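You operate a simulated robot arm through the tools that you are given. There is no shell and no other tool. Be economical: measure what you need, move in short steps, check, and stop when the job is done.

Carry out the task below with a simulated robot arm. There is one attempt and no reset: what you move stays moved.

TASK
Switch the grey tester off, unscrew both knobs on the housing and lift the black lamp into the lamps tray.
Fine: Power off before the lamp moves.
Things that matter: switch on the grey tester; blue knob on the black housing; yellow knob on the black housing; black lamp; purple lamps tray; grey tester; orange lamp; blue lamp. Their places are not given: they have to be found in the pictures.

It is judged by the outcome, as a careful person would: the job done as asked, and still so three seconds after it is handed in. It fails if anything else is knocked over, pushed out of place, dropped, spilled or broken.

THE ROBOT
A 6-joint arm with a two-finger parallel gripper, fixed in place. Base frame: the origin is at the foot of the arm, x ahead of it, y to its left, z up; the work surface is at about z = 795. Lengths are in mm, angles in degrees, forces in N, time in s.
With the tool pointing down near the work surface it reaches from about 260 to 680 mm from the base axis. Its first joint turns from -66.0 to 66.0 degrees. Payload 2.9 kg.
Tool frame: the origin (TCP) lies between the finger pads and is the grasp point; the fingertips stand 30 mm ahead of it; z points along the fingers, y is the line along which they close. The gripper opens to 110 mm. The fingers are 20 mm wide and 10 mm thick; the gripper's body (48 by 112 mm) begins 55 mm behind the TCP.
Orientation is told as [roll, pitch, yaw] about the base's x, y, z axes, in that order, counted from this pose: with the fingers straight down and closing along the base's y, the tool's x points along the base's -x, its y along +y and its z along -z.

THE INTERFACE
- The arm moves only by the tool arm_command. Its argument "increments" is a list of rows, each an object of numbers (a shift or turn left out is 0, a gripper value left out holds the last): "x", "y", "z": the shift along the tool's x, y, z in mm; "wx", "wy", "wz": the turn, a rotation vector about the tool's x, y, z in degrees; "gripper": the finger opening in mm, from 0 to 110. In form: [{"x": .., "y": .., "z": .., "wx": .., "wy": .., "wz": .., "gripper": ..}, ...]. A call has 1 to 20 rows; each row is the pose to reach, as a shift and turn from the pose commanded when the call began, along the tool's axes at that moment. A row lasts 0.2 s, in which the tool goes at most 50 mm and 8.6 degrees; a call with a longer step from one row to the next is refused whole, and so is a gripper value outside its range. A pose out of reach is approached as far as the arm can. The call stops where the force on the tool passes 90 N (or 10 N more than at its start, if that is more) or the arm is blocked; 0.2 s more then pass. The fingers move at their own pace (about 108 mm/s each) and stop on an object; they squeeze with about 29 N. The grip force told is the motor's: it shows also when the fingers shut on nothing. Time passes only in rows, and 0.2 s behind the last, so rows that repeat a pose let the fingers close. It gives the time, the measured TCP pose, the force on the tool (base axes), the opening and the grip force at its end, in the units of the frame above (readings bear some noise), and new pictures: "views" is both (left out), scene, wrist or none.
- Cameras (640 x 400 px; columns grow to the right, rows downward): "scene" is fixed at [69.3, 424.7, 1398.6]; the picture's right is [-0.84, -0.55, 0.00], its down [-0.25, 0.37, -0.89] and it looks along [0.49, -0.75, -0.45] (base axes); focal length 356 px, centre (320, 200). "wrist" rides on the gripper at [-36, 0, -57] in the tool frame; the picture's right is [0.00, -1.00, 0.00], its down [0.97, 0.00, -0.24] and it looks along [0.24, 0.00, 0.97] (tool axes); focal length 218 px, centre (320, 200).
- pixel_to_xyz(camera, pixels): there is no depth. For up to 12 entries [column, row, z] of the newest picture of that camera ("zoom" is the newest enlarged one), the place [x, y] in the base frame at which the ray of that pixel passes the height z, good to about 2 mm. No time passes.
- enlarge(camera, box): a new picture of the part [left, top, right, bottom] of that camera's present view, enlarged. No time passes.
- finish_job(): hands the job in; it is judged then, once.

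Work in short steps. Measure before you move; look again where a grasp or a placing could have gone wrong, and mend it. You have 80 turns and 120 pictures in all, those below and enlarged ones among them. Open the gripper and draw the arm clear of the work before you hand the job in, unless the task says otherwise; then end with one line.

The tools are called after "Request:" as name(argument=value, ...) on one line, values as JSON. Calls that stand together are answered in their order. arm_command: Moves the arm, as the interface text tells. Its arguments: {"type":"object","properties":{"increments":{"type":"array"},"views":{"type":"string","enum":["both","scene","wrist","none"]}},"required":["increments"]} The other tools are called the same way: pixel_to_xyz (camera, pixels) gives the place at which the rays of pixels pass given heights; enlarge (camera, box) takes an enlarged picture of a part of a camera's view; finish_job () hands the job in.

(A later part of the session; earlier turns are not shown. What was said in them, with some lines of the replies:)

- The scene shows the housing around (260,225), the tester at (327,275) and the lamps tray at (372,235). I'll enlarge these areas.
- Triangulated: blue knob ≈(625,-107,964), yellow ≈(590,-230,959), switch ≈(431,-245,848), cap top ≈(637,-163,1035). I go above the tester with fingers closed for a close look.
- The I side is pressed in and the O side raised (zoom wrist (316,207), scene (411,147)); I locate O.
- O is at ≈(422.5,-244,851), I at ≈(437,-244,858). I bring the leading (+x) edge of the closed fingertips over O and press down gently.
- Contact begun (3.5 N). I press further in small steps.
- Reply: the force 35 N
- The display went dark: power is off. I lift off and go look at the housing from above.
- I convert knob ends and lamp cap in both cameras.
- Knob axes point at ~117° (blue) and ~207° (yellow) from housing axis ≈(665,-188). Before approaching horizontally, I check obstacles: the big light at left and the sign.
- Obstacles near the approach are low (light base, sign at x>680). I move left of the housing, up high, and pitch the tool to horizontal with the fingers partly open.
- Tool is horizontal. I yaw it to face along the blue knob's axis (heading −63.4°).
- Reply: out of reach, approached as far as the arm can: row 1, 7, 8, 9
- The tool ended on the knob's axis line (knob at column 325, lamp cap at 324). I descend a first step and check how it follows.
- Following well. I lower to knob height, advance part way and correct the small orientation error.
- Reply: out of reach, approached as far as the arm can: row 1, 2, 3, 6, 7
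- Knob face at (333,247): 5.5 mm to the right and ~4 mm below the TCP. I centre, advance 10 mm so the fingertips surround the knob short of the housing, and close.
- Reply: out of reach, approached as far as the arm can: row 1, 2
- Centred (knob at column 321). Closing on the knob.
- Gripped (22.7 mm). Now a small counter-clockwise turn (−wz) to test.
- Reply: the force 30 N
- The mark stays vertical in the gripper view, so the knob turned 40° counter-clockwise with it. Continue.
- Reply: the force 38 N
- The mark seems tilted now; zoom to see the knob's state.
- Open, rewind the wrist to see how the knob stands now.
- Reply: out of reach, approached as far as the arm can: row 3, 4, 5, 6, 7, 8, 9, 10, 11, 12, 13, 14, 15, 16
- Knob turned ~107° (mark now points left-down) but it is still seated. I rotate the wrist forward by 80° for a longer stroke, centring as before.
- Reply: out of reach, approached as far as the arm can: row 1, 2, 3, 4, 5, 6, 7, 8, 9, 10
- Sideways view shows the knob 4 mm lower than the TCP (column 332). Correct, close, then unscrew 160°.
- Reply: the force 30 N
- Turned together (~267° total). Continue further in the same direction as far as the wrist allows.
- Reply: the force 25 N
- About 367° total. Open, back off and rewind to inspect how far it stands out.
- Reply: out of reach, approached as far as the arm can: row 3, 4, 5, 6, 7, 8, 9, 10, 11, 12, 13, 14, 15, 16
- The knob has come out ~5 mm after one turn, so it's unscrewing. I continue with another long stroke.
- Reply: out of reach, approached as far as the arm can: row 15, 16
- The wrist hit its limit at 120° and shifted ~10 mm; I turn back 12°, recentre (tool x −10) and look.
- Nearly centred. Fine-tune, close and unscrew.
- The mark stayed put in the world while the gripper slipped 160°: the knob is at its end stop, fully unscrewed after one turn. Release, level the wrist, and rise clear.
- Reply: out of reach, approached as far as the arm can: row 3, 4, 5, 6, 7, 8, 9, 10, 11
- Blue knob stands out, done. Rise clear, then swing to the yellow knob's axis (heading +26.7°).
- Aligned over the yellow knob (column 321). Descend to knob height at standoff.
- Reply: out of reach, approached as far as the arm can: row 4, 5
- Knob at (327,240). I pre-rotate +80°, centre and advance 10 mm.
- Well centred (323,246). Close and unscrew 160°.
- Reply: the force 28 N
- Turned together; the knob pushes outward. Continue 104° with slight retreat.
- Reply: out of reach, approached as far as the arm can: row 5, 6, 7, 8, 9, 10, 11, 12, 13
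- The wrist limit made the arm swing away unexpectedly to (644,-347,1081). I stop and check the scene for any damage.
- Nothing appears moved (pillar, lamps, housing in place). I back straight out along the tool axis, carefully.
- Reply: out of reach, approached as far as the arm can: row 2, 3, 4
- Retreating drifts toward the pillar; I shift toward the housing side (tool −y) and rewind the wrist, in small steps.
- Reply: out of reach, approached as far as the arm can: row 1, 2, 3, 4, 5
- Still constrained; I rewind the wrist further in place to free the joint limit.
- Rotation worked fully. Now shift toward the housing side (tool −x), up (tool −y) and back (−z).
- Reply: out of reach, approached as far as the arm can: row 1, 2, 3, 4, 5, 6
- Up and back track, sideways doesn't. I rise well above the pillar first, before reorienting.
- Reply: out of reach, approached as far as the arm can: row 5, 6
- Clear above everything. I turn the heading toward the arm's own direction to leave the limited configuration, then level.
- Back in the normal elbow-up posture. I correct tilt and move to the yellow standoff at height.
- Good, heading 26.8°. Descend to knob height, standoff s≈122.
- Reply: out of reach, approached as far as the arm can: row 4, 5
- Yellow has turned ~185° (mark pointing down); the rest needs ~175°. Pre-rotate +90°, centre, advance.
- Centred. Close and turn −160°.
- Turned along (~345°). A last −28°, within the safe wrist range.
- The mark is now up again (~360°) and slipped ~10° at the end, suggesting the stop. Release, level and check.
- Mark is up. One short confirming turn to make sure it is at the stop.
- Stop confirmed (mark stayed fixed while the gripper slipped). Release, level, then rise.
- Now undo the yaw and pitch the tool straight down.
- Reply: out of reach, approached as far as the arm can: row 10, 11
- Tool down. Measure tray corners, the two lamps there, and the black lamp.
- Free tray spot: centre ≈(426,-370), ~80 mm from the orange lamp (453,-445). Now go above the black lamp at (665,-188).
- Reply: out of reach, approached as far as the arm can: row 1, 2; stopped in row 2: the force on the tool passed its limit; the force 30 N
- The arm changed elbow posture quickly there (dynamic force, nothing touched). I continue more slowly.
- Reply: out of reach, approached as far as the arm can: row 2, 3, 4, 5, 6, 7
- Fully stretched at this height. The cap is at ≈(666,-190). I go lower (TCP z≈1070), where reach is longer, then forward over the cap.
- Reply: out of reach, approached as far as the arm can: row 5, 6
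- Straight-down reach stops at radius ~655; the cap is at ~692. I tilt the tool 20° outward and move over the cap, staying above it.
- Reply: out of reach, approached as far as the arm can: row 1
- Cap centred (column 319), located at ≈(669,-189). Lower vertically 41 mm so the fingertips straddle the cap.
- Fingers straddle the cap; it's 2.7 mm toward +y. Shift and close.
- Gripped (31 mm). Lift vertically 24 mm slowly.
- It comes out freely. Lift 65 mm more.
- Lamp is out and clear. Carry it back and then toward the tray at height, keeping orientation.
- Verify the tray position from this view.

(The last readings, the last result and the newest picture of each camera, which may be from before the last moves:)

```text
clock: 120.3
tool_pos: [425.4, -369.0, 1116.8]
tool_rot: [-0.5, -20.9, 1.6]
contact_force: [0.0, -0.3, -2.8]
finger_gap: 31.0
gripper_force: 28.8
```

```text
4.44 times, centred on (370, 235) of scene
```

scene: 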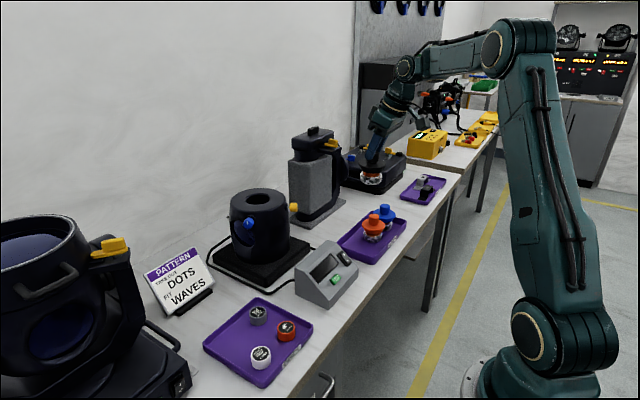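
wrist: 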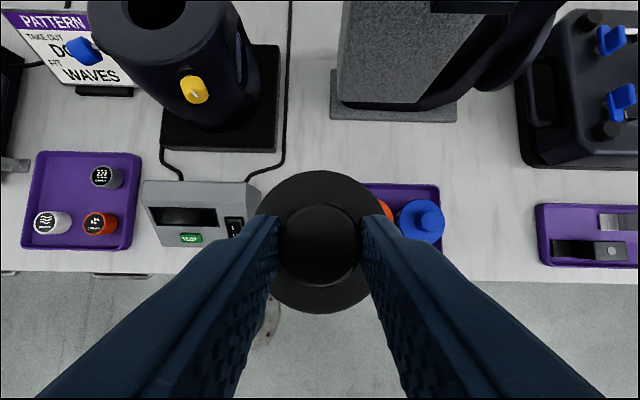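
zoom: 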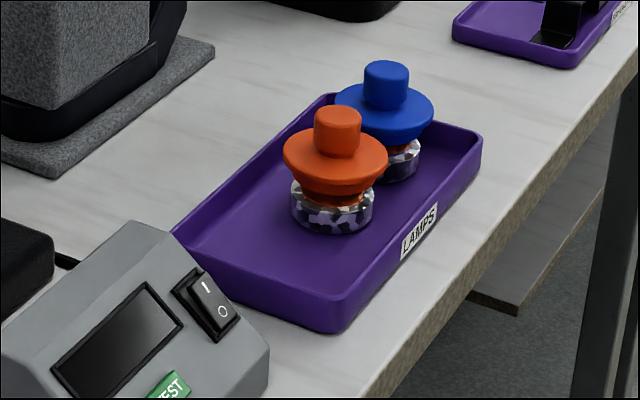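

Tray confirmed (y −326…−578, x ~385–512). Target lamp centre (428,-370). Descend to ~20 mm above the expected set-down height.

Request:
arm_command(increments=[{"x": 13, "z": 33, "y": -1}, {"x": 27, "z": 67, "y": -1}, {"x": 40, "z": 100, "y": -1}, {"x": 53, "z": 133, "y": -1}, {"x": 67, "z": 166, "y": -1}, {"x": 80, "z": 199.6, "y": -1}, {"x": 80, "z": 199.6, "y": -1}], views="both")

Request:
enlarge(camera="scene", box=[320, 180, 420, 280])

```text
clock: 121.9
tool_pos: [421.2, -376.6, 901.9]
tool_rot: [-0.6, -21.0, 1.6]
contact_force: [0.6, 0.3, -3.1]
finger_gap: 31.1
gripper_force: 28.6
```

scene: 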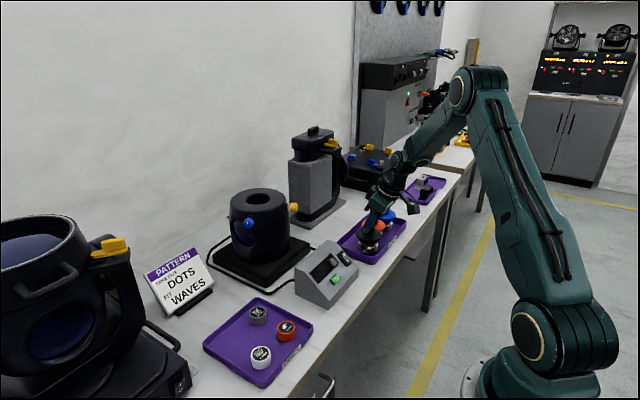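
wrist: 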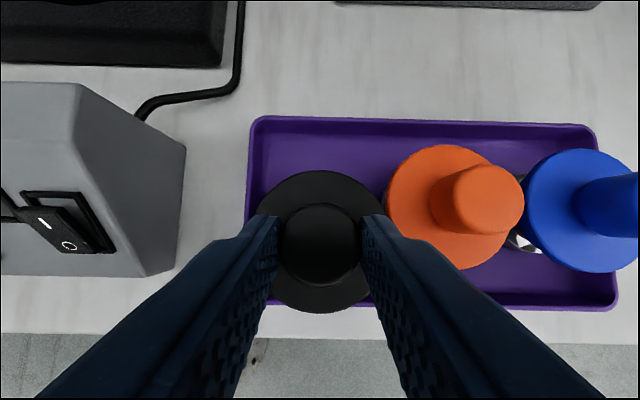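

```text
4.00 times, centred on (370, 230) of scene
```

zoom: 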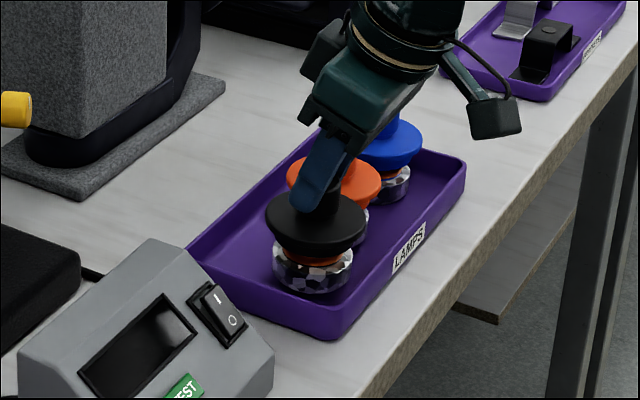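

Shift +6.5 mm in y and +5 mm in x, and lower to 10 mm above set-down.

Request:
arm_command(increments=[{"x": -2.3, "y": 3, "z": 1}, {"x": -4.7, "y": 6.5, "z": 1.8}, {"x": -2.9, "y": 6.5, "z": 6.5}, {"x": -1.1, "y": 6.5, "z": 11.1}, {"x": 0.7, "y": 6.5, "z": 15.8}, {"x": 0.7, "y": 6.5, "z": 15.8}], views="none")

Request:
enlarge(camera="scene", box=[330, 200, 410, 280])

Request:
enlarge(camera="wrist", box=[220, 100, 540, 320])

```text
clock: 123.3
tool_pos: [427.8, -367.0, 889.6]
tool_rot: [-0.9, -21.2, 1.7]
contact_force: [-1.1, -0.3, 19.1]
finger_gap: 31.1
gripper_force: 28.7
```

```text
5.00 times, centred on (370, 240) of scene
```

zoom: 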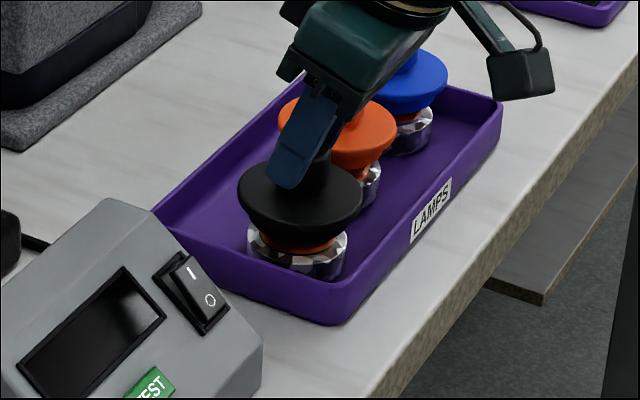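

```text
1.82 times, centred on (380, 210) of wrist
```

zoom: 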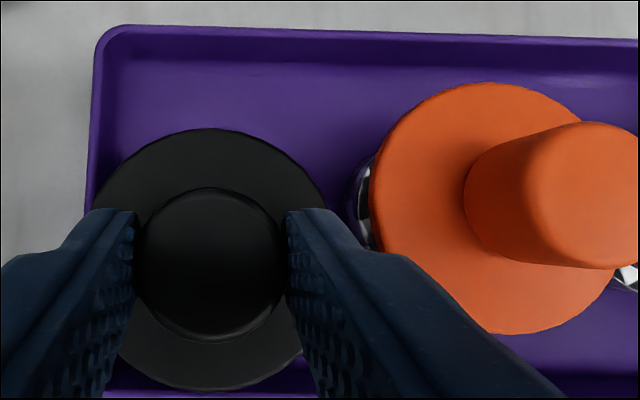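

Contact at TCP z≈889 — perhaps on the tray's edge fillet. I lift 6 mm, shift 4 mm away from the left/front walls, and lower again.

Request:
arm_command(increments=[{"x": -2.1, "z": -5.6}, {"x": -5.8, "y": -4, "z": -4.2}, {"x": -5.1, "y": -4, "z": -2.3}, {"x": -4.4, "y": -4, "z": -0.5}, {"x": -4.4, "y": -4, "z": -0.5}], views="none")

Request:
arm_command(increments=[{"x": 0.4, "z": 1}, {"x": 0.7, "z": 1.9}, {"x": 0.7, "z": 1.9}], views="both")

```text
clock: 124.5
tool_pos: [430.1, -370.2, 888.7]
tool_rot: [-0.6, -21.0, 1.6]
contact_force: [0.1, -0.2, -1.5]
finger_gap: 31.1
gripper_force: 28.9
```

```text
clock: 125.3
tool_pos: [429.8, -370.3, 889.1]
tool_rot: [-0.7, -21.1, 1.5]
contact_force: [-3.6, 2.9, 15.6]
finger_gap: 31.1
gripper_force: 29.6
```

scene: 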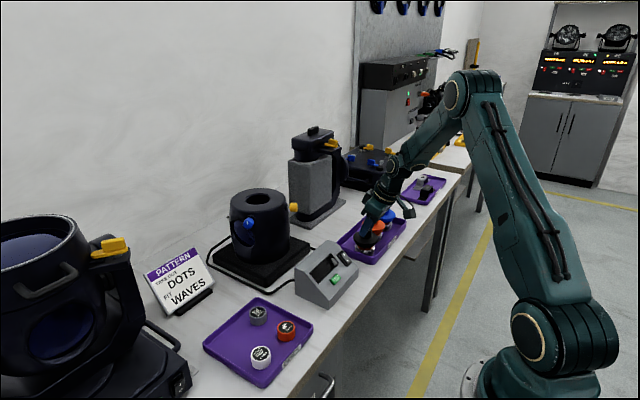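
wrist: 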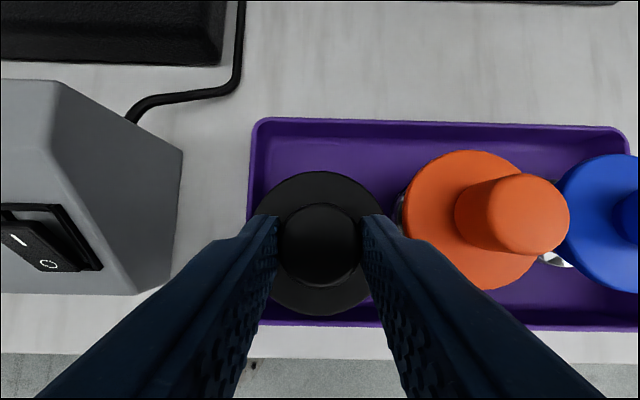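

Same contact height, so it stands on the tray floor. Ease off 1 mm and open.

Request:
arm_command(increments=[{"x": -0.4, "z": -0.9}, {"x": -0.4, "z": -0.9, "gripper": 50}, {"x": -0.4, "z": -0.9}, {"x": -0.4, "z": -0.9}], views="both")

Request:
enlarge(camera="scene", box=[330, 200, 410, 280])

```text
clock: 126.3
tool_pos: [430.9, -370.3, 887.5]
tool_rot: [-0.5, -21.1, 1.6]
contact_force: [-0.3, 0.2, -0.4]
finger_gap: 50.1
gripper_force: 0.0
```

scene: 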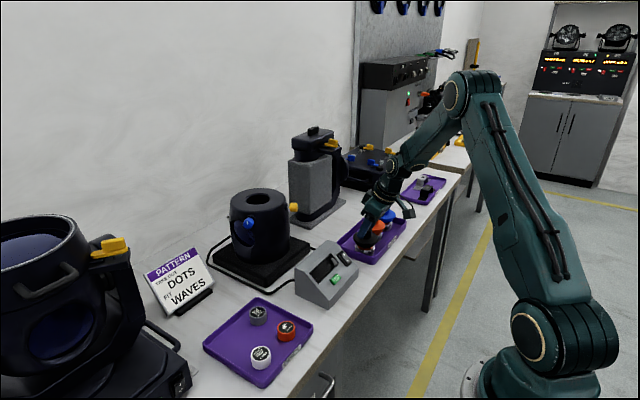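
wrist: 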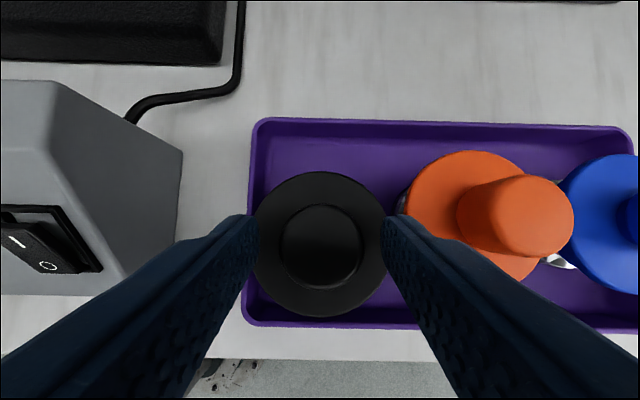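

```text
5.00 times, centred on (370, 240) of scene
```

zoom: 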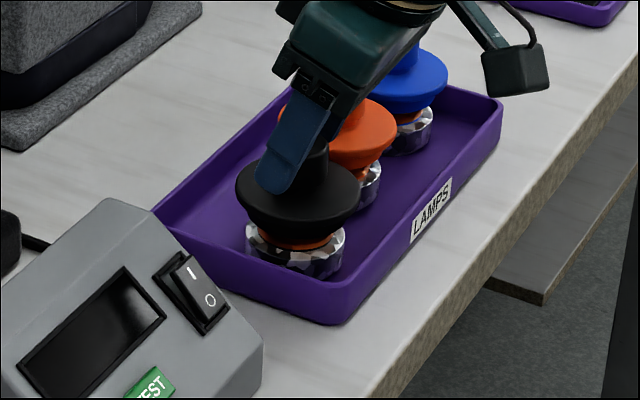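

The lamp stands free. Withdraw straight up.

Request:
arm_command(increments=[{"x": -4, "z": -10}, {"x": -10, "z": -26}, {"x": -25, "z": -65}, {"x": -40, "z": -105}, {"x": -55, "z": -145}, {"x": -72, "z": -188}, {"x": -80, "z": -210}, {"x": -80, "z": -210}], views="both")

Request:
enlarge(camera="scene", box=[220, 170, 420, 310])

```text
clock: 128.1
tool_pos: [430.5, -367.7, 1115.0]
tool_rot: [-0.5, -21.0, 1.7]
contact_force: [-1.0, -0.4, 0.3]
finger_gap: 50.0
gripper_force: 0.0
```

scene: 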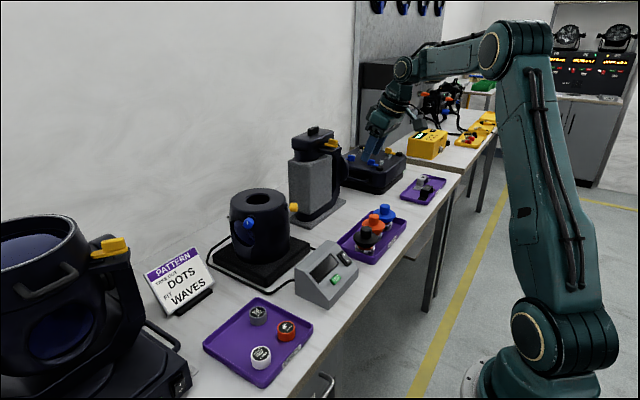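
wrist: 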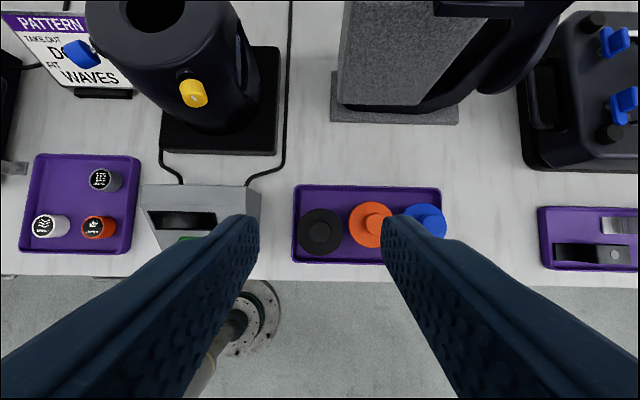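

```text
2.86 times, centred on (320, 240) of scene
```

zoom: 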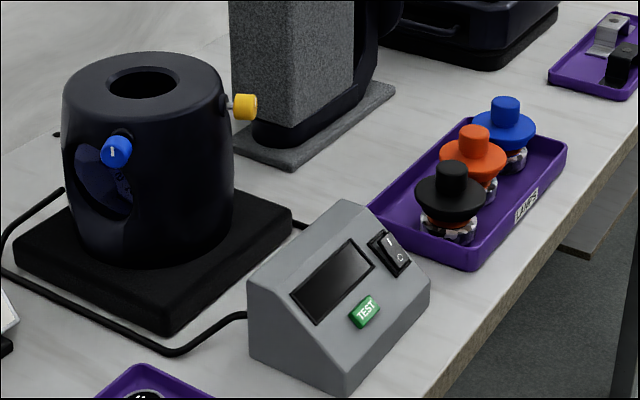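

All three lamps stand upright in the tray, the tester is dark, both knobs are out at their stops, and the arm is clear. I hand the job in.

Request:
finish_job()

```text
The job is handed in.
```

The grey tester is off, both housing knobs are unscrewed to their stops, and the black lamp is standing upright in the lamps tray; power went off before the lamp moved, and nothing else appears displaced.
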